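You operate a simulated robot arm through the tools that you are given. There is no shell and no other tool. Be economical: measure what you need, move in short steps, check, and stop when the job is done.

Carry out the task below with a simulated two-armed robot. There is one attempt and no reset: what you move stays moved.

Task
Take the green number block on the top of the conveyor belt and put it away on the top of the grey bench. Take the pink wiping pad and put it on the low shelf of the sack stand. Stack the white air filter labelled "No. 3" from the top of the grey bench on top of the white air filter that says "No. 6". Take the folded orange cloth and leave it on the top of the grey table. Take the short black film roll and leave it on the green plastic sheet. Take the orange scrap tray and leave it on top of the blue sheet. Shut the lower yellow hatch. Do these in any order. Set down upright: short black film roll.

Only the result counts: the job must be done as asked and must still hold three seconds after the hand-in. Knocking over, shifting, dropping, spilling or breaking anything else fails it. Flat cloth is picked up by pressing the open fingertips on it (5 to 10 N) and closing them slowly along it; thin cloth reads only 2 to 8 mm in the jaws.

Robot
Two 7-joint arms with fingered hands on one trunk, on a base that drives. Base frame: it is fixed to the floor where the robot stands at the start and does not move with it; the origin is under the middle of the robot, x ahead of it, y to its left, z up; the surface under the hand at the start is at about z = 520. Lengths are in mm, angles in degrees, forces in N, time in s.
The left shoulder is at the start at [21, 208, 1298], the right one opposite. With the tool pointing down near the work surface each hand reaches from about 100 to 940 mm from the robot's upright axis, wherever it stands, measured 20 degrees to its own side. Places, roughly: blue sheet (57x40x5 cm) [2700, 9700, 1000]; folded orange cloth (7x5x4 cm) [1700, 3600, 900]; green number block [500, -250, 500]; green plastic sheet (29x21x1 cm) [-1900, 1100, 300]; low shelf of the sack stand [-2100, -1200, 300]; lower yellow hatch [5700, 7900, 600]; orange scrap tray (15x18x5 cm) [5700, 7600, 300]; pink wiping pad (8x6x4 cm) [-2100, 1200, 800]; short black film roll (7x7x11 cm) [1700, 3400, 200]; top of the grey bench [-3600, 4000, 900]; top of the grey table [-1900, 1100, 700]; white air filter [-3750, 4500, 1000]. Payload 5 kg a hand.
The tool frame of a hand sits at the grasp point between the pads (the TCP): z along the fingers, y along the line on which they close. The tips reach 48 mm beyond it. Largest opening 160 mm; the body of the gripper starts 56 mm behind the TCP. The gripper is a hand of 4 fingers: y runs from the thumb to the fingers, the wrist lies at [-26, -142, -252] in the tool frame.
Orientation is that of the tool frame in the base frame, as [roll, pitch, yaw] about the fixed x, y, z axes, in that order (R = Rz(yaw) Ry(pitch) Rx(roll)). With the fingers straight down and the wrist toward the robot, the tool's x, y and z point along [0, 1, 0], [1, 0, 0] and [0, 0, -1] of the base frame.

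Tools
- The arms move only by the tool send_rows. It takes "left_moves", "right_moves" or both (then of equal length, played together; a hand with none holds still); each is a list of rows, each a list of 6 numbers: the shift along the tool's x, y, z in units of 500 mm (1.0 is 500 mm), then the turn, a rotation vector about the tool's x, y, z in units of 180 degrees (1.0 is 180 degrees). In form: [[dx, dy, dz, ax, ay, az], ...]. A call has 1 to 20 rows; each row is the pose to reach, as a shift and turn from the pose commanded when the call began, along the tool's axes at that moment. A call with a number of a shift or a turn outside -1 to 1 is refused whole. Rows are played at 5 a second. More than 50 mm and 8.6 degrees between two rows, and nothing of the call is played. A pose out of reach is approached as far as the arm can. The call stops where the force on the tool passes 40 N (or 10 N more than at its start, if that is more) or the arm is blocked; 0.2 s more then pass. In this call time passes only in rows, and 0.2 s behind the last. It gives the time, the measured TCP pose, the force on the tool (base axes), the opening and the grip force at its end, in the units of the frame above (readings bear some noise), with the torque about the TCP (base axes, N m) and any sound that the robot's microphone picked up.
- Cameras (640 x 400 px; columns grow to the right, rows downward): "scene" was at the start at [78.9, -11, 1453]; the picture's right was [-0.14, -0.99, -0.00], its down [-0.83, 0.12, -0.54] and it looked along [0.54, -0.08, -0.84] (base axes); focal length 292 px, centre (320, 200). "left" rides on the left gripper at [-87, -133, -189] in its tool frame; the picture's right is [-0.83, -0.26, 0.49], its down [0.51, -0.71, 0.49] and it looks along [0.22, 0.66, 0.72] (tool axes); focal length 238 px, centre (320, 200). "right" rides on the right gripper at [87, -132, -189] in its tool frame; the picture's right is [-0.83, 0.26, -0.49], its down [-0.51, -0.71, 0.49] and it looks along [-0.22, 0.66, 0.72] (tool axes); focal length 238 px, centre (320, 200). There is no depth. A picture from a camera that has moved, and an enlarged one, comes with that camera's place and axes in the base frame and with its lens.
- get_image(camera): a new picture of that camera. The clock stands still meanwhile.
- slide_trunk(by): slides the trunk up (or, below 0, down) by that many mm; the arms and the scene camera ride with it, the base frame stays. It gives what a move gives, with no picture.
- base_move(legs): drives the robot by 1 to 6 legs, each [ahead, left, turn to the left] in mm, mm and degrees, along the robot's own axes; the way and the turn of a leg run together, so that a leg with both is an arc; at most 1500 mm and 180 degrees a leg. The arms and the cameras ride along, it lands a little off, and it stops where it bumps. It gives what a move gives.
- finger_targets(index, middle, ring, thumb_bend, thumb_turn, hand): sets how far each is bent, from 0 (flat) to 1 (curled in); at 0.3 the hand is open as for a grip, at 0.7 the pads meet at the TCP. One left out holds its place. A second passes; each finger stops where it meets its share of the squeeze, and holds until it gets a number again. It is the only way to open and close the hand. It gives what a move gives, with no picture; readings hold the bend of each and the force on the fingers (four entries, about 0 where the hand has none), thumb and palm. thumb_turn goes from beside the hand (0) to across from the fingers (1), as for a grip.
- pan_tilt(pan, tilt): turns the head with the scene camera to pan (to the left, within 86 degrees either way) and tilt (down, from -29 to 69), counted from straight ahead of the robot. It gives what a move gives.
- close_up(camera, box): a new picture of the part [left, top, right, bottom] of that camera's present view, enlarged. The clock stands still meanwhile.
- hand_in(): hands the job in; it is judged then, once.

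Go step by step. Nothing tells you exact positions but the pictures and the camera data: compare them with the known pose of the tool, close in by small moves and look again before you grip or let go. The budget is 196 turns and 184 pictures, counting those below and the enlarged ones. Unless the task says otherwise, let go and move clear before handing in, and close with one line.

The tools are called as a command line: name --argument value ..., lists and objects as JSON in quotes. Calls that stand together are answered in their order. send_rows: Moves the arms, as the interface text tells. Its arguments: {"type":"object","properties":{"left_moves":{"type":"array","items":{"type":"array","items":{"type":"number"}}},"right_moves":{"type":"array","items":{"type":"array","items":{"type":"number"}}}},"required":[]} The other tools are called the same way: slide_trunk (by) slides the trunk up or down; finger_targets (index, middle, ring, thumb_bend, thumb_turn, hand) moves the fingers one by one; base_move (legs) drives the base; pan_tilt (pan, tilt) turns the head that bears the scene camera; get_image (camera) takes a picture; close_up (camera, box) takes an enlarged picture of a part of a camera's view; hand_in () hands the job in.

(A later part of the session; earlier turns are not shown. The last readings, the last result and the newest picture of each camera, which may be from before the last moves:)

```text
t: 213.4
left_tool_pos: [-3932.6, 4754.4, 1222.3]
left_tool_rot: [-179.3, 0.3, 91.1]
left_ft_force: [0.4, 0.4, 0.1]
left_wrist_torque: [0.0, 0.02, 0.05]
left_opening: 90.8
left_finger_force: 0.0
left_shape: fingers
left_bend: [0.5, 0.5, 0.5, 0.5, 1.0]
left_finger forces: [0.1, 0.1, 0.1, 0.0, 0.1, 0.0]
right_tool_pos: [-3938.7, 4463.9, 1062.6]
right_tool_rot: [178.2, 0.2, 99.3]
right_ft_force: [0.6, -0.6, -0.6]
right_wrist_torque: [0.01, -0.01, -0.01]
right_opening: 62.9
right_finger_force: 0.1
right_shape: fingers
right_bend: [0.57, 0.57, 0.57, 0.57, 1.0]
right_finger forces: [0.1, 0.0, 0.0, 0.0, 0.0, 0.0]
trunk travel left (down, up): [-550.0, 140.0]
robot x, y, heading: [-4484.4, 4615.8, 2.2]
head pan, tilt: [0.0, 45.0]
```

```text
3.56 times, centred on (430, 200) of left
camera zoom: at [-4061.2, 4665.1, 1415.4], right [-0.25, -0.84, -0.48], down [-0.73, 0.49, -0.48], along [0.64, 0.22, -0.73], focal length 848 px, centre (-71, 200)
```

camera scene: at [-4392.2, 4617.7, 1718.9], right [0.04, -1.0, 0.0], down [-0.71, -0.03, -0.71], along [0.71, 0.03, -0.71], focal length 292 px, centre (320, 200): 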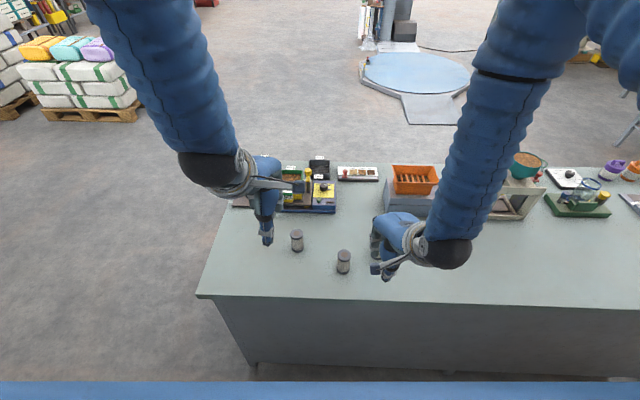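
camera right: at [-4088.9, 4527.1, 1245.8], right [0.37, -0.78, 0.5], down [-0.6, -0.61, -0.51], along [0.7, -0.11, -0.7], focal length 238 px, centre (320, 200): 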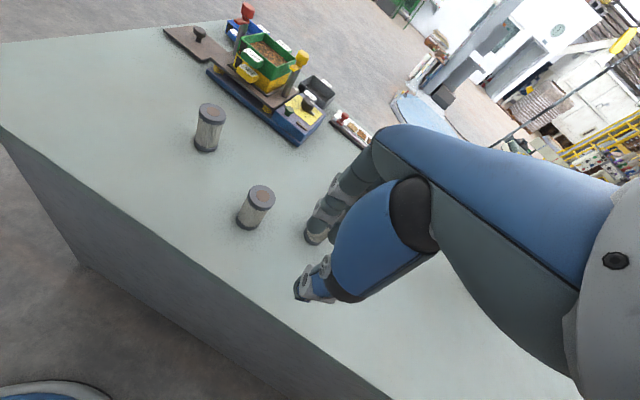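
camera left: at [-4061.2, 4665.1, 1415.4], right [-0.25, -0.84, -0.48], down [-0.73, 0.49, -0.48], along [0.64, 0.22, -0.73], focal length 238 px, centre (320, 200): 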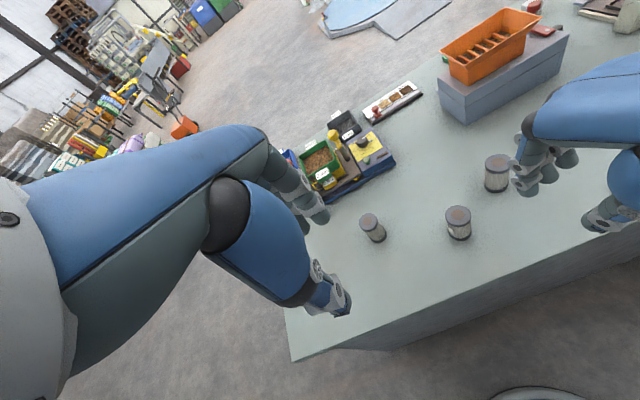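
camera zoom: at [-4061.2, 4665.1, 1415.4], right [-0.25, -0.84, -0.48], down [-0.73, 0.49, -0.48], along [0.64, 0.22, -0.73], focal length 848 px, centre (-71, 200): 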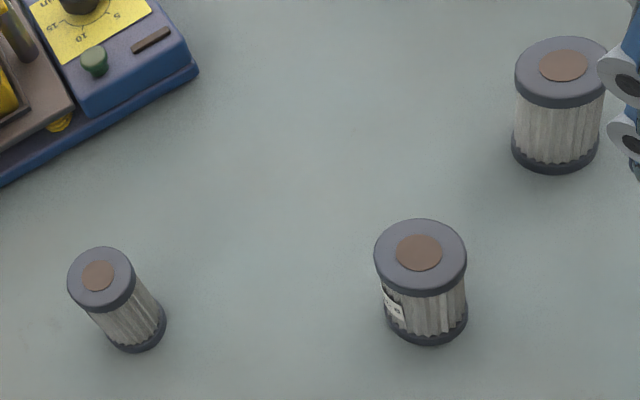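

F2's label seems to end in 6 but is cut off. I'll swing the left hand so that its camera looks south from the north side at F2 and F3.

send_rows --left_moves '[[0.019, 0.028, 0.006, 0, 0, 0.0417], [0.038, 0.056, 0.012, 0, 0, 0.0833], [0.057, 0.084, 0.018, 0, 0, 0.125], [0.076, 0.112, 0.024, 0, 0, 0.1667], [0.095, 0.14, 0.03, 0, 0, 0.2083], [0.114, 0.168, 0.036, 0, 0, 0.25], [0.133, 0.196, 0.042, 0, 0, 0.2917], [0.152, 0.224, 0.048, 0, 0, 0.3333], [0.17, 0.25, 0.054, 0, 0, 0.375], [0.19, 0.28, 0.06, 0, 0, 0.4167], [0.21, 0.31, 0.066, 0, 0, 0.4583], [0.226, 0.338, 0.07, 0, 0, 0.5]]'

get_image --camera "left"

```text
t: 216.0
left_tool_pos: [-3763.7, 4871.5, 1185.2]
left_tool_rot: [179.5, 1.0, 1.0]
left_ft_force: [-0.2, -0.4, -1.5]
left_wrist_torque: [0.02, 0.05, 0.01]
left_opening: 91.0
left_finger_force: 0.1
left_shape: fingers
left_bend: [0.5, 0.5, 0.5, 0.5, 1.0]
left_finger forces: [0.0, 0.0, 0.0, 0.1, 0.1, 0.1]
right_tool_pos: [-3936.3, 4464.6, 1060.8]
right_tool_rot: [178.3, 0.2, 99.3]
right_ft_force: [1.1, -0.3, 0.4]
right_wrist_torque: [0.03, 0.01, -0.02]
right_opening: 62.8
right_finger_force: 0.0
right_shape: fingers
right_bend: [0.57, 0.57, 0.57, 0.57, 1.0]
right_finger forces: [0.1, 0.0, 0.0, 0.0, 0.1, 0.0]
trunk travel left (down, up): [-550.0, 140.0]
robot x, y, heading: [-4483.5, 4616.9, 2.0]
head pan, tilt: [0.0, 45.0]
```

```text
109 pictures are left
camera left: at [-3851.1, 5002.7, 1374.3], right [-0.85, 0.24, -0.47], down [0.49, 0.71, -0.5], along [0.22, -0.66, -0.72], focal length 238 px, centre (320, 200)
```

left: 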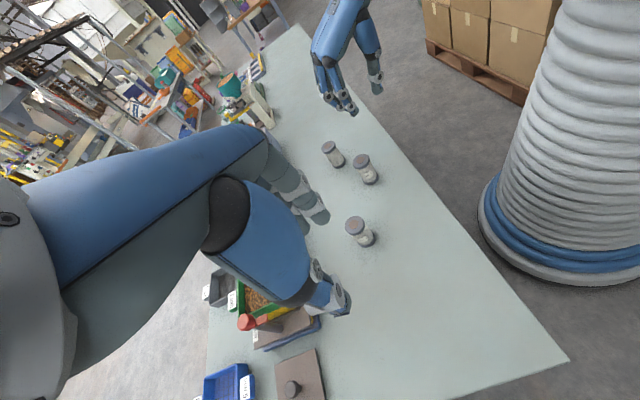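

close_up --camera "left" --box '[315, 130, 395, 250]'

```text
3.33 times, centred on (355, 190) of left
camera zoom: at [-3851.1, 5002.7, 1374.3], right [-0.85, 0.24, -0.47], down [0.49, 0.71, -0.5], along [0.22, -0.66, -0.72], focal length 794 px, centre (203, 233)
```

zoom: 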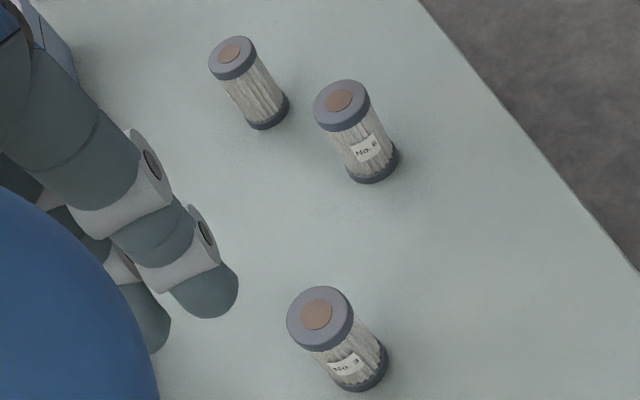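

F2 is "No. 6" at about (-3857, 4563) and F3 is "No. 3" at about (-3777, 4722). I'll bring the left hand over No. 3 and move the right hand out of the way.

send_rows --left_moves '[[-0.003, 0.025, 0, 0, 0, -0.0417], [-0.006, 0.05, 0, 0, 0, -0.0833], [-0.009, 0.075, 0, 0, 0, -0.125], [-0.012, 0.1, 0, 0, 0, -0.1667], [-0.015, 0.125, 0, 0, 0, -0.2083], [-0.018, 0.15, 0.0, 0, 0, -0.25], [-0.021, 0.175, 0.02, 0, 0, -0.2917], [-0.024, 0.2, 0.04, 0, 0, -0.3333], [-0.026, 0.225, 0.06, 0, 0, -0.375], [-0.028, 0.25, 0.08, 0, 0, -0.4167], [-0.03, 0.275, 0.1, 0, 0, -0.4583], [-0.031, 0.299, 0.12, 0, 0, -0.495]]' --right_moves '[[0, 0, -0.04, 0, 0, 0], [0, 0, -0.1, 0, 0, 0], [-0.04, -0.01, -0.16, 0, 0, 0], [-0.08, -0.03, -0.18, 0, 0, 0], [-0.12, -0.05, -0.18, 0, 0, 0], [-0.16, -0.07, -0.18, 0, 0, 0], [-0.2, -0.09, -0.18, 0, 0, 0], [-0.24, -0.11, -0.18, 0, 0, 0], [-0.28, -0.13, -0.18, 0, 0, 0], [-0.32, -0.15, -0.18, 0, 0, 0], [-0.36, -0.17, -0.18, 0, 0, 0], [-0.4, -0.187, -0.18, 0, 0, 0]]'

get_image --camera "left"

get_image --camera "scene"

```text
t: 218.6
left_tool_pos: [-3779.5, 4720.5, 1128.7]
left_tool_rot: [-179.3, 0.4, 90.3]
left_ft_force: [-0.4, -0.5, 0.6]
left_wrist_torque: [0.12, 0.03, 0.01]
left_opening: 90.7
left_finger_force: 0.1
left_shape: fingers
left_bend: [0.5, 0.5, 0.5, 0.5, 1.0]
left_finger forces: [0.1, 0.0, 0.0, 0.1, 0.1, 0.0]
right_tool_pos: [-4002.8, 4250.4, 1148.4]
right_tool_rot: [178.1, 0.2, 99.3]
right_ft_force: [-0.2, -0.8, 0.6]
right_wrist_torque: [0.18, -0.02, 0.0]
right_opening: 62.6
right_finger_force: 0.2
right_shape: fingers
right_bend: [0.57, 0.57, 0.57, 0.57, 1.0]
right_finger forces: [0.0, 0.1, 0.0, 0.1, 0.1, 0.1]
trunk travel left (down, up): [-550.0, 140.0]
robot x, y, heading: [-4478.5, 4615.8, 1.8]
head pan, tilt: [0.0, 45.0]
```

```text
107 pictures are left
camera left: at [-3910.3, 4631.1, 1319.9], right [-0.26, -0.84, -0.48], down [-0.72, 0.5, -0.48], along [0.65, 0.22, -0.73], focal length 238 px, centre (320, 200)
```

left: 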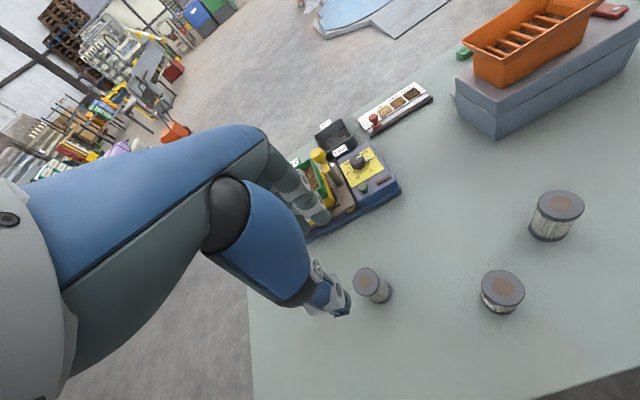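

```text
106 pictures are left
camera scene: at [-4393.2, 4613.5, 1719.0], right [0.04, -1.0, 0.0], down [-0.71, -0.02, -0.71], along [0.71, 0.03, -0.71], focal length 292 px, centre (320, 200)
```

scene: 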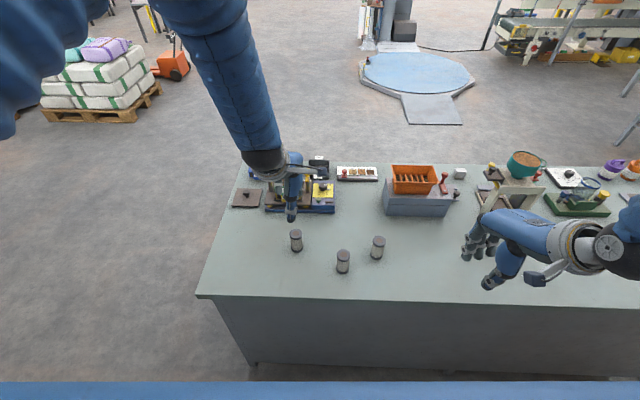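

The hand is right over No. 3. I'll lower it to just at the cap's height and check.

send_rows --left_moves '[[0, 0.002, 0.07, 0, 0, 0], [0, 0.004, 0.14, 0, 0, 0], [0, 0.004, 0.2, 0, 0, 0], [0, 0.004, 0.24, 0, 0, 0]]'

close_up --camera "left" --box '[240, 180, 440, 305]'

close_up --camera "scene" --box '[250, 180, 350, 260]'

```text
t: 219.6
left_tool_pos: [-3777.9, 4717.5, 1005.3]
left_tool_rot: [-179.2, 0.4, 90.2]
left_ft_force: [1.0, 0.0, 0.0]
left_wrist_torque: [-0.02, 0.14, -0.01]
left_opening: 91.1
left_finger_force: 0.0
left_shape: fingers
left_bend: [0.5, 0.5, 0.5, 0.5, 1.0]
left_finger forces: [0.0, 0.1, 0.0, 0.0, 0.0, 0.0]
right_tool_pos: [-4001.3, 4252.5, 1148.3]
right_tool_rot: [178.3, 0.2, 99.3]
right_ft_force: [0.1, 0.0, -0.7]
right_wrist_torque: [0.06, 0.02, -0.01]
right_opening: 62.8
right_finger_force: 0.2
right_shape: fingers
right_bend: [0.57, 0.57, 0.57, 0.57, 1.0]
right_finger forces: [0.1, 0.1, 0.1, 0.0, 0.1, 0.0]
trunk travel left (down, up): [-550.0, 140.0]
robot x, y, heading: [-4483.0, 4613.9, 2.3]
head pan, tilt: [0.0, 45.0]
```

```text
3.20 times, centred on (340, 242) of left
camera zoom: at [-3908.8, 4629.8, 1197.5], right [-0.26, -0.84, -0.48], down [-0.72, 0.5, -0.48], along [0.65, 0.21, -0.73], focal length 763 px, centre (256, 64)
```

zoom: 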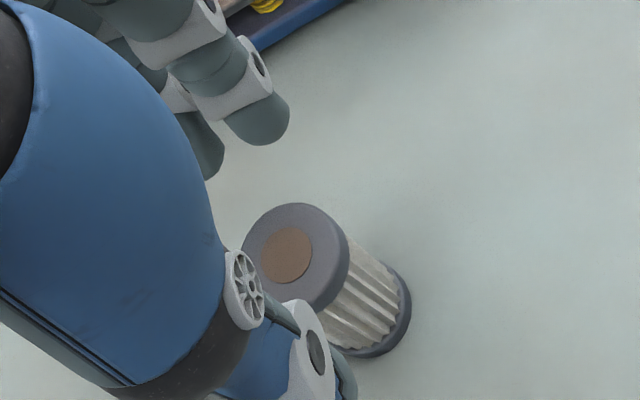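

```text
5.00 times, centred on (300, 220) of scene
camera zoom: at [-4391.5, 4616.6, 1718.9], right [0.04, -1.0, 0.0], down [-0.71, -0.03, -0.71], along [0.71, 0.03, -0.71], focal length 1461 px, centre (420, 100)
```

zoom: 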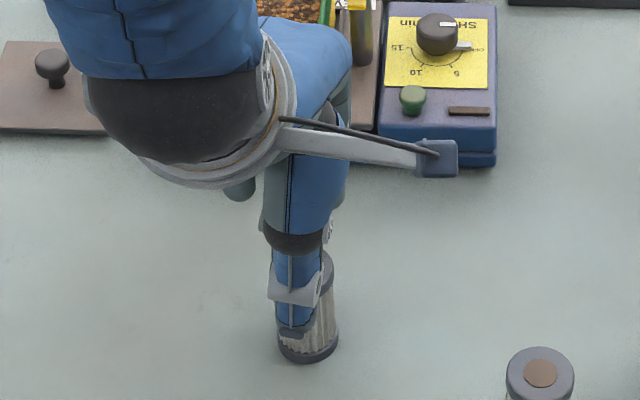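

The filter is about 7 mm south of the hand's middle. I'll correct that, go down and close.

send_rows --left_moves '[[-0.015, -0.002, 0.02, 0, 0, 0], [-0.015, -0.002, 0.07, 0, 0, 0], [-0.015, -0.002, 0.12, 0, 0, 0], [-0.015, -0.002, 0.16, 0, 0, 0]]'

close_up --camera "left" --box '[240, 180, 440, 305]'

```text
t: 220.6
left_tool_pos: [-3781.6, 4712.0, 927.2]
left_tool_rot: [-179.2, 0.4, 90.2]
left_ft_force: [0.8, 0.2, 0.6]
left_wrist_torque: [-0.04, 0.04, -0.01]
left_opening: 90.8
left_finger_force: 0.0
left_shape: fingers
left_bend: [0.5, 0.5, 0.5, 0.5, 1.0]
left_finger forces: [0.1, 0.0, 0.0, 0.0, 0.1, 0.1]
right_tool_pos: [-4001.5, 4252.5, 1149.2]
right_tool_rot: [178.4, 0.2, 99.3]
right_ft_force: [0.2, 0.9, -0.4]
right_wrist_torque: [-0.03, 0.0, 0.03]
right_opening: 62.9
right_finger_force: 0.0
right_shape: fingers
right_bend: [0.57, 0.57, 0.57, 0.57, 1.0]
right_finger forces: [0.0, 0.1, 0.0, 0.1, 0.0, 0.2]
trunk travel left (down, up): [-550.0, 140.0]
robot x, y, heading: [-4485.8, 4614.5, 2.2]
head pan, tilt: [0.0, 45.0]
```

```text
3.20 times, centred on (340, 242) of left
camera zoom: at [-3912.5, 4624.6, 1118.4], right [-0.26, -0.84, -0.48], down [-0.72, 0.5, -0.48], along [0.64, 0.21, -0.73], focal length 763 px, centre (256, 64)
```

zoom: 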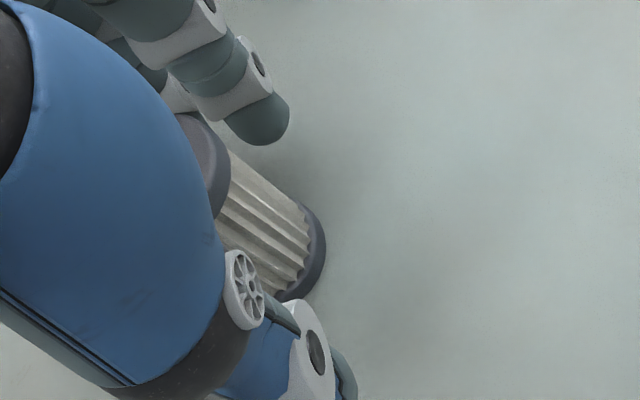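

The filter stands inside the hand, free of the palm. I'll close the fingers.

finger_targets --hand "left" --index 0.7 --middle 0.7 --ring 0.7 --thumb_bend 0.7

close_up --camera "left" --box '[240, 180, 440, 305]'

```text
t: 221.6
left_tool_pos: [-3783.3, 4712.3, 928.6]
left_tool_rot: [-179.2, 0.3, 90.3]
left_ft_force: [-0.1, 0.6, -0.3]
left_wrist_torque: [0.05, 0.02, 0.0]
left_opening: 40.0
left_finger_force: 16.0
left_shape: fingers
left_bend: [0.65, 0.64, 0.7, 0.63, 1.0]
left_finger forces: [6.3, 9.3, 0.1, 0.0, 16.0, 0.1]
right_tool_pos: [-4001.5, 4252.2, 1148.7]
right_tool_rot: [178.2, 0.2, 99.3]
right_ft_force: [0.8, 0.0, -0.5]
right_wrist_torque: [0.0, 0.01, -0.02]
right_opening: 62.8
right_finger_force: 0.0
right_shape: fingers
right_bend: [0.57, 0.57, 0.57, 0.57, 1.0]
right_finger forces: [0.1, 0.0, 0.1, 0.0, 0.1, 0.0]
trunk travel left (down, up): [-550.0, 140.0]
robot x, y, heading: [-4484.5, 4613.5, 2.0]
head pan, tilt: [0.0, 45.0]
```

```text
3.20 times, centred on (340, 242) of left
camera zoom: at [-3912.8, 4624.9, 1118.8], right [-0.26, -0.84, -0.48], down [-0.72, 0.5, -0.48], along [0.64, 0.21, -0.73], focal length 763 px, centre (256, 64)
```

zoom: 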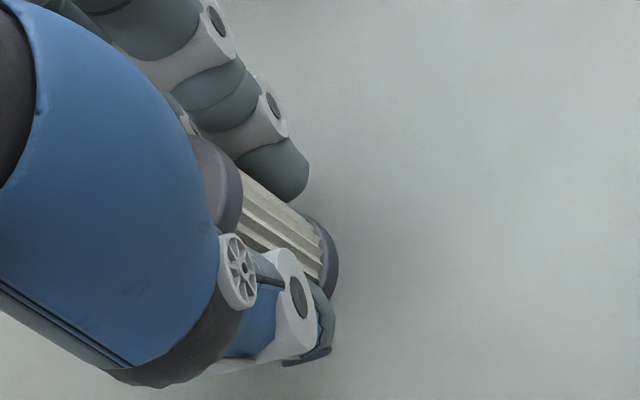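

It is held at 16 N. I'll lift it, then bring it close to No. 6.

send_rows --left_moves '[[0, 0, -0.04, 0, 0, 0], [0, 0, -0.12, 0, 0, 0], [0, 0, -0.2, 0, 0, 0], [0, 0, -0.28, 0, 0, 0], [-0.06, -0.03, -0.28, 0, 0, 0], [-0.12, -0.06, -0.28, 0, 0, 0], [-0.18, -0.09, -0.28, 0, 0, 0], [-0.24, -0.12, -0.28, 0, 0, 0], [-0.296, -0.15, -0.28, 0, 0, 0]]'

get_image --camera "left"

close_up --camera "scene" --box '[280, 190, 400, 290]'

close_up --camera "right" --box '[0, 0, 400, 250]'

```text
t: 223.6
left_tool_pos: [-3856.1, 4565.7, 1066.1]
left_tool_rot: [-179.2, 0.4, 90.2]
left_ft_force: [0.2, 0.5, 0.9]
left_wrist_torque: [0.0, 0.05, -0.03]
left_opening: 39.6
left_finger_force: 16.0
left_shape: fingers
left_bend: [0.65, 0.64, 0.7, 0.63, 1.0]
left_finger forces: [6.7, 9.2, 0.0, 0.0, 15.7, 0.1]
right_tool_pos: [-4002.4, 4251.6, 1149.1]
right_tool_rot: [178.1, 0.1, 99.3]
right_ft_force: [-0.4, -0.5, -0.2]
right_wrist_torque: [0.02, -0.02, -0.01]
right_opening: 62.6
right_finger_force: 0.0
right_shape: fingers
right_bend: [0.57, 0.57, 0.57, 0.57, 1.0]
right_finger forces: [0.0, 0.0, 0.0, 0.0, 0.0, 0.0]
trunk travel left (down, up): [-550.0, 140.0]
robot x, y, heading: [-4481.5, 4615.9, 2.4]
head pan, tilt: [0.0, 45.0]
```

```text
101 pictures are left
camera left: at [-3986.8, 4477.7, 1258.1], right [-0.26, -0.84, -0.48], down [-0.72, 0.5, -0.48], along [0.64, 0.22, -0.73], focal length 238 px, centre (320, 200)
```

left: 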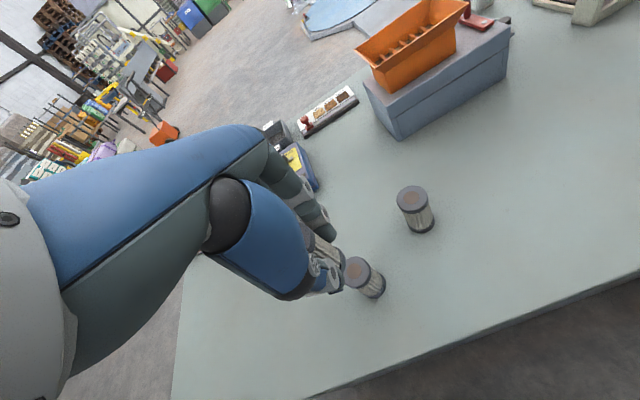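

```text
4.00 times, centred on (340, 240) of scene
camera zoom: at [-4392.9, 4617.0, 1719.0], right [0.04, -1.0, 0.0], down [-0.71, -0.03, -0.71], along [0.71, 0.03, -0.71], focal length 1168 px, centre (240, 40)
```

zoom: 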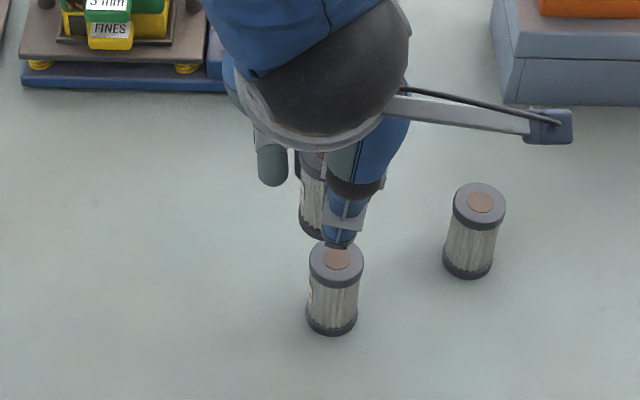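

```text
1.60 times, centred on (200, 125) of right
camera zoom: at [-4152.5, 4316.0, 1333.3], right [0.37, -0.78, 0.5], down [-0.6, -0.61, -0.51], along [0.7, -0.11, -0.7], focal length 381 px, centre (512, 320)
```

zoom: 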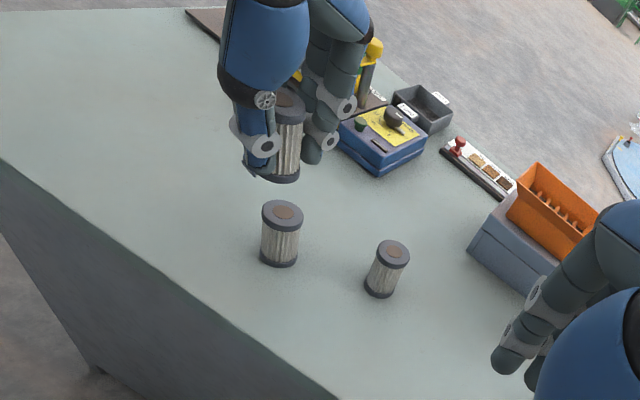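

From three views the held filter is about 10 mm north and 3 mm east of No. 6. I'll correct and lower until its bottom is just above the cap, then check again.

send_rows --left_moves '[[-0.01, -0.003, 0.02, 0, 0, 0], [-0.02, -0.006, 0.045, 0, 0, 0], [-0.02, -0.006, 0.066, 0, 0, 0]]'

close_up --camera "scene" --box '[310, 215, 380, 285]'

close_up --camera "right" --box '[125, 60, 245, 180]'

```text
t: 224.4
left_tool_pos: [-3857.7, 4553.2, 1034.3]
left_tool_rot: [-179.1, 0.5, 90.3]
left_ft_force: [0.0, -0.5, 0.0]
left_wrist_torque: [-0.03, 0.03, 0.0]
left_opening: 39.7
left_finger_force: 16.0
left_shape: fingers
left_bend: [0.65, 0.64, 0.7, 0.63, 1.0]
left_finger forces: [6.7, 9.3, 0.0, 0.1, 15.7, 0.0]
right_tool_pos: [-4001.4, 4252.7, 1148.8]
right_tool_rot: [178.4, 0.2, 99.3]
right_ft_force: [-0.4, -0.4, 0.5]
right_wrist_torque: [0.01, 0.02, 0.01]
right_opening: 62.8
right_finger_force: 0.0
right_shape: fingers
right_bend: [0.57, 0.57, 0.57, 0.57, 1.0]
right_finger forces: [0.0, 0.0, 0.0, 0.1, 0.0, 0.1]
trunk travel left (down, up): [-550.0, 140.0]
robot x, y, heading: [-4480.1, 4617.0, 2.2]
head pan, tilt: [0.0, 45.0]
```

```text
5.71 times, centred on (345, 250) of scene
camera zoom: at [-4391.7, 4617.6, 1718.9], right [0.04, -1.0, 0.0], down [-0.71, -0.03, -0.71], along [0.71, 0.03, -0.71], focal length 1669 px, centre (177, -86)
```

zoom: 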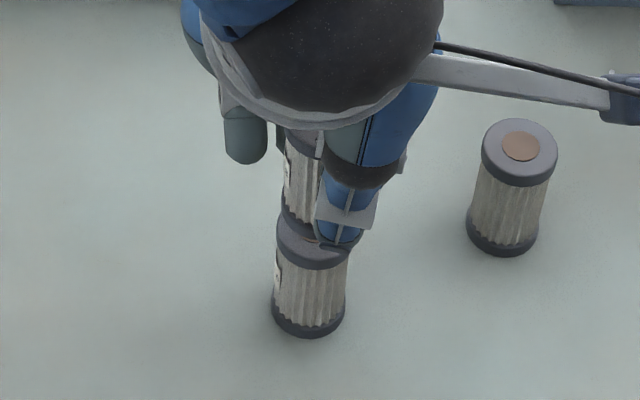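

```text
3.33 times, centred on (185, 120) of right
camera zoom: at [-4151.7, 4316.4, 1333.2], right [0.37, -0.78, 0.5], down [-0.6, -0.61, -0.51], along [0.7, -0.11, -0.7], focal length 794 px, centre (770, 467)
```

zoom: 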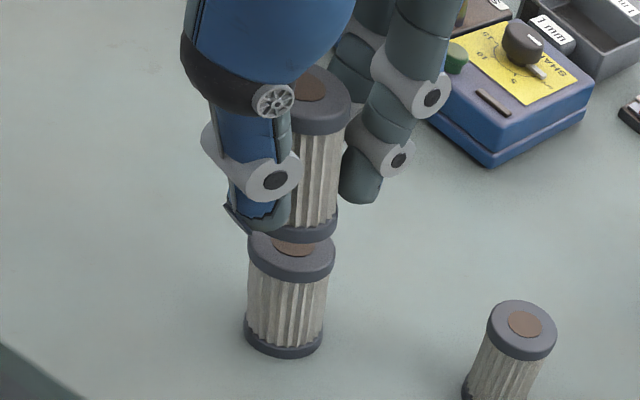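

Both views show the filters aligned within about 3 mm. I'll lower in small steps to contact.

send_rows --left_moves '[[0.004, 0, 0.012, 0, 0, 0], [0.004, 0, 0.022, 0, 0, 0], [0.004, 0, 0.028, 0, 0, 0], [0.004, 0, 0.032, 0, 0, 0]]'

close_up --camera "right" --box '[145, 90, 225, 170]'

```text
t: 225.4
left_tool_pos: [-3857.7, 4554.2, 1018.8]
left_tool_rot: [-179.1, 0.5, 90.2]
left_ft_force: [0.5, -0.2, -0.7]
left_wrist_torque: [-0.02, 0.01, 0.03]
left_opening: 39.7
left_finger_force: 16.3
left_shape: fingers
left_bend: [0.65, 0.64, 0.7, 0.63, 1.0]
left_finger forces: [6.7, 9.2, 0.1, 0.0, 15.6, 0.1]
right_tool_pos: [-4001.6, 4253.1, 1148.7]
right_tool_rot: [178.3, 0.2, 99.2]
right_ft_force: [0.1, 0.5, 0.5]
right_wrist_torque: [0.01, 0.02, 0.0]
right_opening: 62.7
right_finger_force: 0.1
right_shape: fingers
right_bend: [0.57, 0.57, 0.57, 0.57, 1.0]
right_finger forces: [0.2, 0.0, 0.1, 0.0, 0.0, 0.0]
trunk travel left (down, up): [-550.0, 140.0]
robot x, y, heading: [-4480.1, 4615.7, 2.1]
head pan, tilt: [0.0, 45.0]
```

```text
5.00 times, centred on (185, 130) of right
camera zoom: at [-4151.8, 4316.3, 1333.2], right [0.37, -0.78, 0.5], down [-0.6, -0.61, -0.51], along [0.7, -0.11, -0.7], focal length 1192 px, centre (995, 550)
```

zoom: 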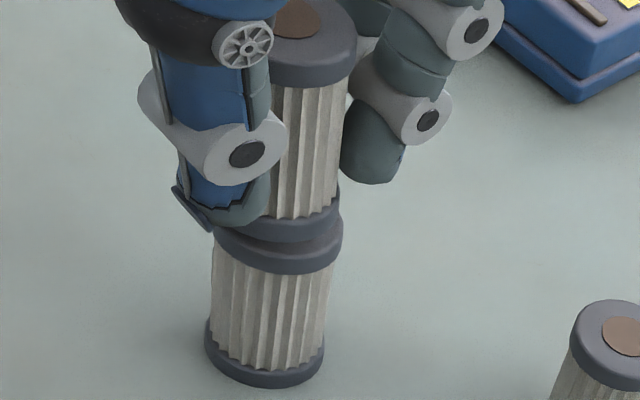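

A gap of a few mm remains. I'll continue in 2 mm steps.

send_rows --left_moves '[[0, 0, 0.004, 0, 0, 0], [0, 0, 0.008, 0, 0, 0], [0, 0, 0.011, 0, 0, 0]]'

close_up --camera "right" --box '[145, 90, 225, 170]'

```text
t: 226.2
left_tool_pos: [-3858.2, 4555.3, 1014.3]
left_tool_rot: [-179.3, 0.3, 90.1]
left_ft_force: [-0.7, 0.6, 0.0]
left_wrist_torque: [-0.01, -0.02, 0.01]
left_opening: 39.7
left_finger_force: 15.9
left_shape: fingers
left_bend: [0.65, 0.64, 0.7, 0.63, 1.0]
left_finger forces: [6.8, 9.2, 0.0, 0.1, 15.6, 0.1]
right_tool_pos: [-4000.8, 4252.8, 1148.1]
right_tool_rot: [178.2, 0.2, 99.4]
right_ft_force: [-0.4, 0.2, -0.7]
right_wrist_torque: [0.03, 0.01, 0.0]
right_opening: 62.7
right_finger_force: 0.1
right_shape: fingers
right_bend: [0.57, 0.57, 0.57, 0.57, 1.0]
right_finger forces: [0.0, 0.0, 0.0, 0.0, 0.0, 0.0]
trunk travel left (down, up): [-550.0, 140.0]
robot x, y, heading: [-4481.8, 4614.6, 2.0]
head pan, tilt: [0.0, 45.0]
```

```text
5.00 times, centred on (185, 130) of right
camera zoom: at [-4152.1, 4316.2, 1333.2], right [0.37, -0.78, 0.5], down [-0.6, -0.61, -0.51], along [0.7, -0.11, -0.7], focal length 1192 px, centre (995, 550)
```

zoom: 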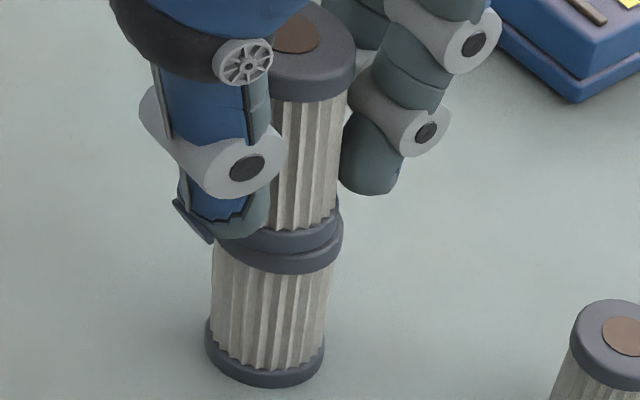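

send_rows --left_moves '[[0, 0, 0.004, 0, 0, 0], [0, 0, 0.007, 0, 0, 0], [0, 0, 0.01, 0, 0, 0]]'

close_up --camera "right" --box '[145, 90, 225, 170]'

```text
t: 227.0
left_tool_pos: [-3857.2, 4555.2, 1007.6]
left_tool_rot: [-179.2, 0.4, 90.2]
left_ft_force: [-1.2, 0.1, 2.3]
left_wrist_torque: [0.05, 0.07, 0.01]
left_opening: 39.9
left_finger_force: 16.0
left_shape: fingers
left_bend: [0.65, 0.64, 0.7, 0.63, 1.0]
left_finger forces: [6.7, 9.5, 0.0, 0.1, 16.2, 0.0]
right_tool_pos: [-4001.5, 4254.0, 1149.0]
right_tool_rot: [178.2, 0.1, 99.3]
right_ft_force: [0.5, 0.0, 0.4]
right_wrist_torque: [-0.01, -0.01, 0.0]
right_opening: 62.7
right_finger_force: 0.1
right_shape: fingers
right_bend: [0.57, 0.57, 0.57, 0.57, 1.0]
right_finger forces: [0.1, 0.1, 0.0, 0.0, 0.0, 0.0]
trunk travel left (down, up): [-550.0, 140.0]
robot x, y, heading: [-4482.8, 4612.4, 2.4]
head pan, tilt: [0.0, 45.0]
```

```text
5.00 times, centred on (185, 130) of right
camera zoom: at [-4152.2, 4316.2, 1333.3], right [0.37, -0.78, 0.5], down [-0.6, -0.61, -0.51], along [0.7, -0.11, -0.7], focal length 1192 px, centre (995, 550)
```

zoom: 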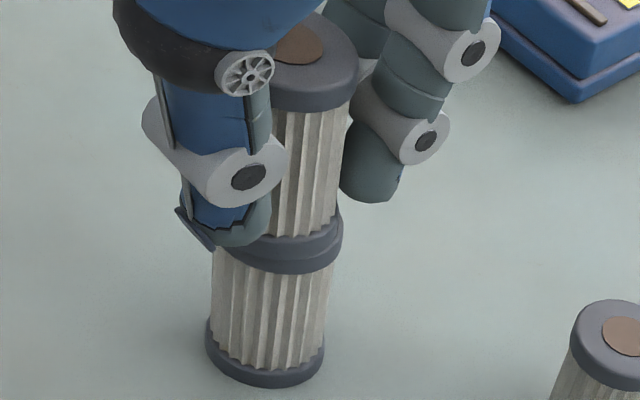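

It touches with 2 N and sits flush. I'll open in two small steps and rise straight up.

finger_targets --hand "left" --index 0.61 --middle 0.61 --ring 0.61 --thumb_bend 0.6

finger_targets --hand "left" --index 0.48 --middle 0.48 --ring 0.48 --thumb_bend 0.48

send_rows --left_moves '[[0, 0, -0.02, 0, 0, 0], [0, 0, -0.06, 0, 0, 0], [0, 0, -0.12, 0, 0, 0], [0, 0, -0.2, 0, 0, 0], [0, 0, -0.28, 0, 0, 0], [0, 0, -0.34, 0, 0, 0]]'

close_up --camera "scene" --box '[270, 170, 430, 290]'

```text
t: 228.0
left_tool_pos: [-3855.9, 4554.7, 1007.6]
left_tool_rot: [-179.1, 0.5, 90.2]
left_ft_force: [0.8, 0.1, -0.2]
left_wrist_torque: [-0.01, 0.01, 0.03]
left_opening: 49.0
left_finger_force: 0.2
left_shape: fingers
left_bend: [0.61, 0.61, 0.61, 0.6, 1.0]
left_finger forces: [0.0, 0.0, 0.0, 0.0, 0.1, 0.0]
right_tool_pos: [-4000.9, 4252.6, 1149.4]
right_tool_rot: [178.2, 0.2, 99.4]
right_ft_force: [0.7, -0.4, 0.1]
right_wrist_torque: [-0.01, -0.02, 0.0]
right_opening: 62.7
right_finger_force: 0.1
right_shape: fingers
right_bend: [0.57, 0.57, 0.57, 0.57, 1.0]
right_finger forces: [0.0, 0.0, 0.0, 0.0, 0.1, 0.0]
trunk travel left (down, up): [-550.0, 140.0]
robot x, y, heading: [-4482.2, 4613.8, 2.1]
head pan, tilt: [0.0, 45.0]
```

```text
t: 229.0
left_tool_pos: [-3855.9, 4554.1, 1008.4]
left_tool_rot: [-179.2, 0.4, 90.1]
left_ft_force: [0.6, -0.2, -0.3]
left_wrist_torque: [-0.02, 0.0, 0.03]
left_opening: 98.5
left_finger_force: 0.0
left_shape: fingers
left_bend: [0.48, 0.48, 0.48, 0.48, 1.0]
left_finger forces: [0.1, 0.0, 0.1, 0.0, 0.0, 0.1]
right_tool_pos: [-4000.7, 4251.9, 1149.4]
right_tool_rot: [178.1, 0.2, 99.3]
right_ft_force: [-0.4, -0.1, 0.1]
right_wrist_torque: [0.03, 0.0, 0.01]
right_opening: 62.5
right_finger_force: 0.1
right_shape: fingers
right_bend: [0.57, 0.57, 0.57, 0.57, 1.0]
right_finger forces: [0.0, 0.0, 0.1, 0.1, 0.0, 0.1]
trunk travel left (down, up): [-550.0, 140.0]
robot x, y, heading: [-4480.7, 4611.9, 2.3]
head pan, tilt: [0.0, 45.0]
```

```text
t: 230.4
left_tool_pos: [-3853.5, 4556.2, 1179.5]
left_tool_rot: [-179.1, 0.4, 90.0]
left_ft_force: [-0.6, -0.6, -0.7]
left_wrist_torque: [0.0, -0.15, -0.01]
left_opening: 98.6
left_finger_force: 0.2
left_shape: fingers
left_bend: [0.48, 0.48, 0.48, 0.48, 1.0]
left_finger forces: [0.0, 0.1, 0.0, 0.1, 0.0, 0.0]
right_tool_pos: [-4002.2, 4252.4, 1149.3]
right_tool_rot: [178.3, 0.3, 99.2]
right_ft_force: [-1.2, -0.3, 0.7]
right_wrist_torque: [0.0, -0.05, -0.03]
right_opening: 62.8
right_finger_force: 0.1
right_shape: fingers
right_bend: [0.57, 0.57, 0.57, 0.57, 1.0]
right_finger forces: [0.1, 0.0, 0.0, 0.0, 0.0, 0.0]
trunk travel left (down, up): [-550.0, 140.0]
robot x, y, heading: [-4483.6, 4616.4, 2.1]
head pan, tilt: [0.0, 45.0]
```

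```text
3.33 times, centred on (350, 230) of scene
camera zoom: at [-4393.6, 4617.3, 1719.0], right [0.04, -1.0, 0.0], down [-0.71, -0.03, -0.71], along [0.71, 0.03, -0.71], focal length 974 px, centre (220, 100)
```

zoom: 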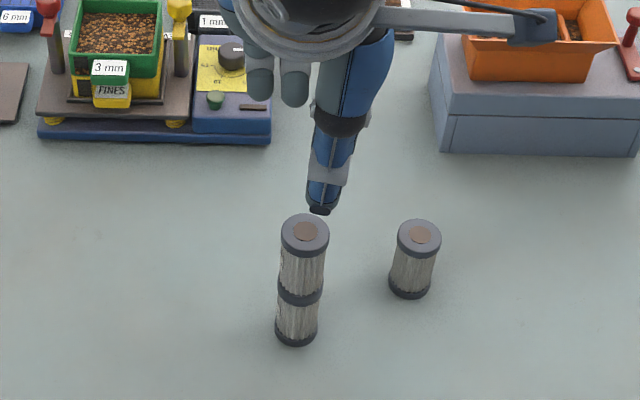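

No. 3 stands on No. 6. Next are the orange cloth and the film roll near (1700, 3500), so I'll go back round the bench and drive east.

base_move --legs '[[-60, 0, -2], [0, 0, 90], [920, 0, 0], [0, 0, -90], [1500, 0, 0], [1500, 0, 0]]'

pan_tilt --pan -25 --tilt 15

get_image --camera "scene"

```text
t: 257.4
left_tool_pos: [-947.8, 5673.0, 1178.3]
left_tool_rot: [-179.1, 0.5, 91.9]
left_ft_force: [-0.1, -0.5, -0.6]
left_wrist_torque: [0.02, -0.01, 0.01]
left_opening: 98.6
left_finger_force: 0.1
left_shape: fingers
left_bend: [0.48, 0.48, 0.48, 0.48, 1.0]
left_finger forces: [0.0, 0.0, 0.0, 0.0, 0.0, 0.1]
right_tool_pos: [-1089.1, 5365.4, 1149.3]
right_tool_rot: [178.1, 0.2, 101.1]
right_ft_force: [0.8, 0.0, -0.1]
right_wrist_torque: [0.0, 0.03, 0.0]
right_opening: 63.0
right_finger_force: 0.1
right_shape: fingers
right_bend: [0.57, 0.57, 0.57, 0.57, 1.0]
right_finger forces: [0.0, 0.0, 0.0, 0.0, 0.0, 0.1]
trunk travel left (down, up): [-550.0, 140.0]
robot x, y, heading: [-1582.2, 5711.0, 3.7]
head pan, tilt: [0.0, 45.0]
```

```text
t: 258.4
left_tool_pos: [-947.4, 5672.8, 1178.8]
left_tool_rot: [-179.1, 0.5, 91.9]
left_ft_force: [-0.5, 0.1, 0.1]
left_wrist_torque: [0.01, 0.0, 0.0]
left_opening: 98.9
left_finger_force: 0.0
left_shape: fingers
left_bend: [0.48, 0.48, 0.48, 0.48, 1.0]
left_finger forces: [0.0, 0.0, 0.1, 0.0, 0.1, 0.0]
right_tool_pos: [-1088.0, 5365.8, 1150.5]
right_tool_rot: [178.2, 0.2, 101.0]
right_ft_force: [-0.4, 0.0, -0.1]
right_wrist_torque: [-0.02, -0.03, -0.01]
right_opening: 62.7
right_finger_force: 0.1
right_shape: fingers
right_bend: [0.57, 0.57, 0.57, 0.57, 1.0]
right_finger forces: [0.0, 0.1, 0.0, 0.1, 0.1, 0.0]
trunk travel left (down, up): [-550.0, 140.0]
robot x, y, heading: [-1579.3, 5712.4, 3.7]
head pan, tilt: [-25.0, 15.0]
```

```text
92 pictures are left
camera scene: at [-1484.7, 5678.9, 1765.7], right [-0.36, -0.93, 0.0], down [-0.24, 0.09, -0.97], along [0.9, -0.35, -0.26], focal length 292 px, centre (320, 200)
```

scene: 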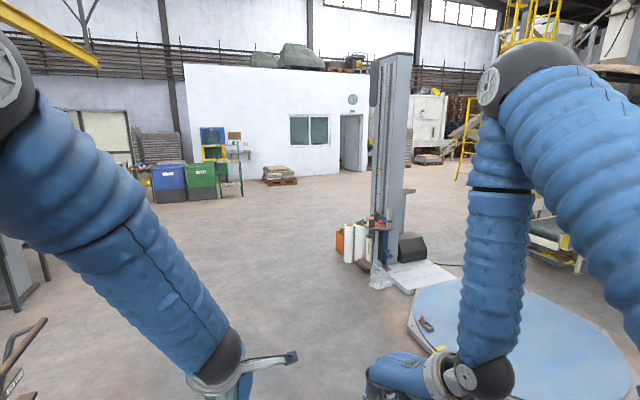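

The wrapper column ahead has film rolls at its foot and a small shelf. I'll enlarge it, and the yellow hatch cabinet in the distance too.

close_up --camera "scene" --box '[320, 190, 440, 300]'

close_up --camera "scene" --box '[140, 110, 300, 210]'

```text
3.64 times, centred on (380, 245) of scene
camera zoom: at [-1484.7, 5678.9, 1765.7], right [-0.36, -0.93, 0.0], down [-0.24, 0.09, -0.97], along [0.9, -0.35, -0.26], focal length 1062 px, centre (102, 36)
```

zoom: 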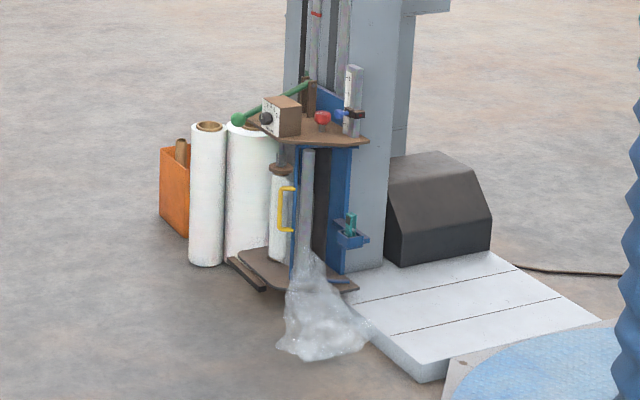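

```text
4.00 times, centred on (220, 160) of scene
camera zoom: at [-1484.7, 5678.9, 1765.7], right [-0.36, -0.93, 0.0], down [-0.24, 0.09, -0.97], along [0.9, -0.35, -0.26], focal length 1168 px, centre (720, 360)
```

zoom: 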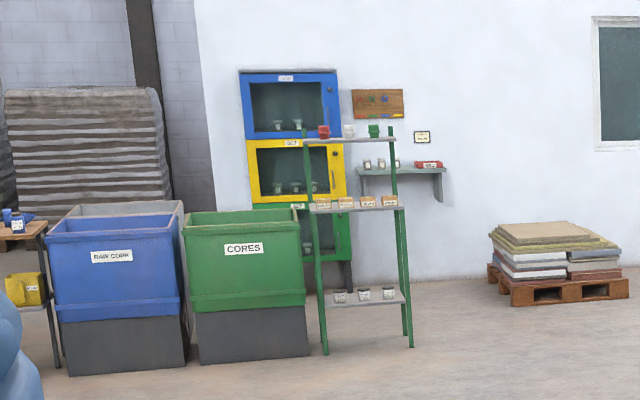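

The wrapper stands near (1700, 3800). I'll drive closer on its north side and look for the cloth and the short black roll.

base_move --legs '[[0, 0, -19], [1500, 0, 0], [1350, 0, 0], [0, 0, -40]]'

pan_tilt --pan 0 --tilt 30

get_image --camera "scene"

```text
t: 274.9
left_tool_pos: [1410.9, 4360.3, 1178.9]
left_tool_rot: [-179.2, 0.4, 32.9]
left_ft_force: [-0.4, -0.1, -0.3]
left_wrist_torque: [-0.02, -0.01, 0.01]
left_opening: 98.5
left_finger_force: 0.0
left_shape: fingers
left_bend: [0.48, 0.48, 0.48, 0.48, 1.0]
left_finger forces: [0.1, 0.1, 0.0, 0.0, 0.0, 0.0]
right_tool_pos: [1073.1, 4323.6, 1149.8]
right_tool_rot: [178.2, 0.2, 42.0]
right_ft_force: [0.0, 0.4, -0.4]
right_wrist_torque: [-0.01, 0.0, -0.01]
right_opening: 63.0
right_finger_force: 0.1
right_shape: fingers
right_bend: [0.57, 0.57, 0.57, 0.57, 1.0]
right_finger forces: [0.0, 0.0, 0.0, 0.1, 0.0, 0.1]
trunk travel left (down, up): [-550.0, 140.0]
robot x, y, heading: [1120.2, 4929.8, -55.2]
head pan, tilt: [-25.0, 15.0]
```

```text
t: 275.8
left_tool_pos: [1409.7, 4361.2, 1178.4]
left_tool_rot: [-179.2, 0.5, 32.9]
left_ft_force: [0.7, 0.3, -0.1]
left_wrist_torque: [0.03, 0.05, 0.06]
left_opening: 98.7
left_finger_force: 0.0
left_shape: fingers
left_bend: [0.48, 0.48, 0.48, 0.48, 1.0]
left_finger forces: [0.1, 0.0, 0.0, 0.1, 0.0, 0.1]
right_tool_pos: [1075.1, 4323.8, 1150.3]
right_tool_rot: [178.2, 0.1, 42.1]
right_ft_force: [0.1, 1.4, -0.8]
right_wrist_torque: [-0.02, 0.03, 0.02]
right_opening: 62.6
right_finger_force: 0.1
right_shape: fingers
right_bend: [0.57, 0.57, 0.57, 0.57, 1.0]
right_finger forces: [0.0, 0.0, 0.1, 0.0, 0.1, 0.1]
trunk travel left (down, up): [-550.0, 140.0]
robot x, y, heading: [1123.4, 4925.6, -55.3]
head pan, tilt: [0.0, 30.0]
```

```text
89 pictures are left
camera scene: at [1175.5, 4841.2, 1741.6], right [-0.82, -0.57, 0.0], down [-0.28, 0.41, -0.87], along [0.49, -0.71, -0.5], focal length 292 px, centre (320, 200)
```

scene: 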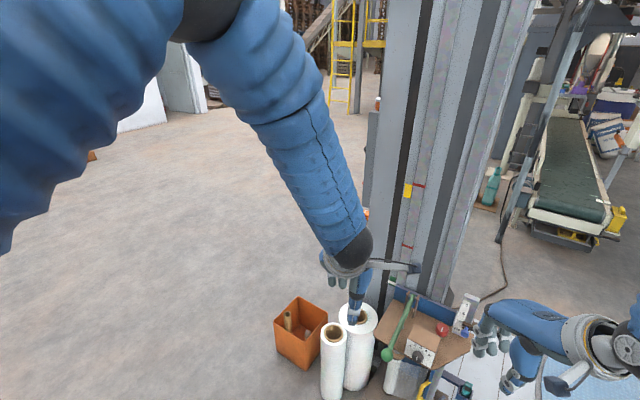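

The cloth must be on the far side of the column. I'll go round its east side.

base_move --legs '[[0, 0, 41], [1500, 0, 0], [0, 0, -76], [1050, 0, 0], [0, 0, -85]]'

pan_tilt --pan 0 --tilt 35

get_image --camera "scene"

```text
t: 297.0
left_tool_pos: [1889.6, 3518.5, 1179.2]
left_tool_rot: [-179.2, 0.4, -88.1]
left_ft_force: [0.7, 0.1, 0.9]
left_wrist_torque: [0.0, 0.0, 0.04]
left_opening: 99.0
left_finger_force: 0.0
left_shape: fingers
left_bend: [0.48, 0.48, 0.48, 0.48, 1.0]
left_finger forces: [0.0, 0.1, 0.0, 0.0, 0.1, 0.1]
right_tool_pos: [2032.4, 3825.9, 1149.5]
right_tool_rot: [178.2, 0.1, -79.0]
right_ft_force: [-0.8, -1.0, 0.0]
right_wrist_torque: [0.0, 0.0, 0.02]
right_opening: 62.8
right_finger_force: 0.0
right_shape: fingers
right_bend: [0.57, 0.57, 0.57, 0.57, 1.0]
right_finger forces: [0.0, 0.1, 0.1, 0.0, 0.0, 0.1]
trunk travel left (down, up): [-550.0, 140.0]
robot x, y, heading: [2522.5, 3476.0, -176.1]
head pan, tilt: [0.0, 30.0]
```

```text
t: 297.6
left_tool_pos: [1889.5, 3519.1, 1179.2]
left_tool_rot: [-179.2, 0.3, -88.0]
left_ft_force: [-0.7, 0.4, 0.4]
left_wrist_torque: [-0.03, -0.02, -0.01]
left_opening: 98.6
left_finger_force: 0.1
left_shape: fingers
left_bend: [0.48, 0.48, 0.48, 0.48, 1.0]
left_finger forces: [0.0, 0.0, 0.0, 0.0, 0.0, 0.1]
right_tool_pos: [2032.1, 3825.5, 1148.6]
right_tool_rot: [178.2, 0.2, -79.0]
right_ft_force: [0.8, 0.7, -0.4]
right_wrist_torque: [-0.04, -0.03, 0.0]
right_opening: 62.8
right_finger_force: 0.1
right_shape: fingers
right_bend: [0.57, 0.57, 0.57, 0.57, 1.0]
right_finger forces: [0.0, 0.1, 0.0, 0.0, 0.1, 0.0]
trunk travel left (down, up): [-550.0, 140.0]
robot x, y, heading: [2523.8, 3479.3, -176.0]
head pan, tilt: [0.0, 35.0]
```

```text
88 pictures are left
camera scene: at [2423.8, 3470.9, 1733.8], right [-0.07, 1.0, 0.0], down [0.57, 0.04, -0.82], along [-0.82, -0.05, -0.57], focal length 292 px, centre (320, 200)
```

scene: 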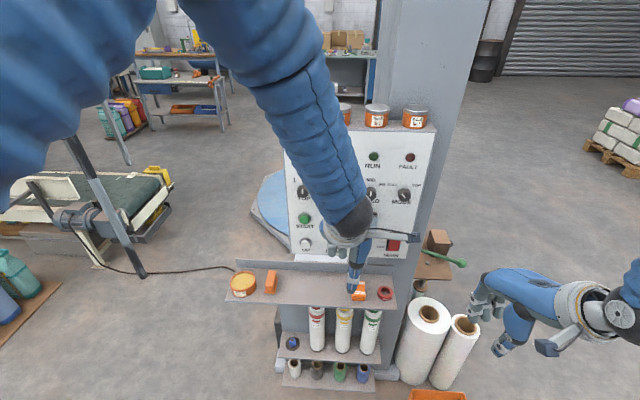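

This side holds it: a shelf with orange items, and small rolls on the shelves below. I'll enlarge.

close_up --camera "scene" --box '[215, 255, 415, 400]'

get_image --camera "left"

```text
2.76 times, centred on (315, 328) of scene
camera zoom: at [2423.8, 3470.9, 1733.8], right [-0.07, 1.0, 0.0], down [0.57, 0.04, -0.82], along [-0.82, -0.05, -0.57], focal length 806 px, centre (334, -152)
```

zoom: 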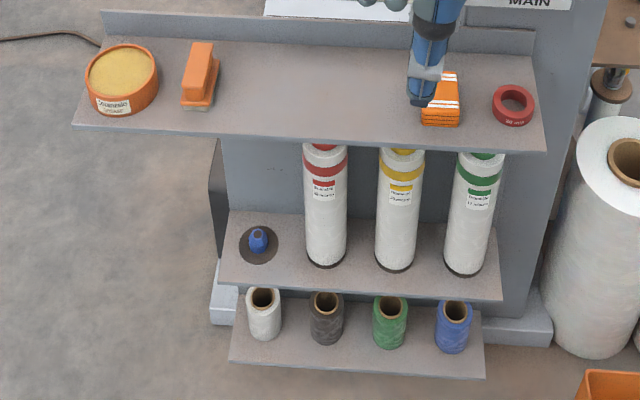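

```text
86 pictures are left
camera left: at [2016.2, 3606.3, 1371.0], right [0.24, 0.85, -0.48], down [0.73, -0.48, -0.48], along [-0.64, -0.23, -0.73], focal length 238 px, centre (320, 200)
```

left: 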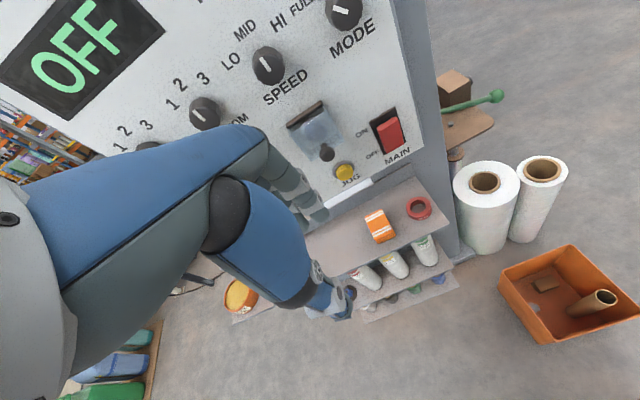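

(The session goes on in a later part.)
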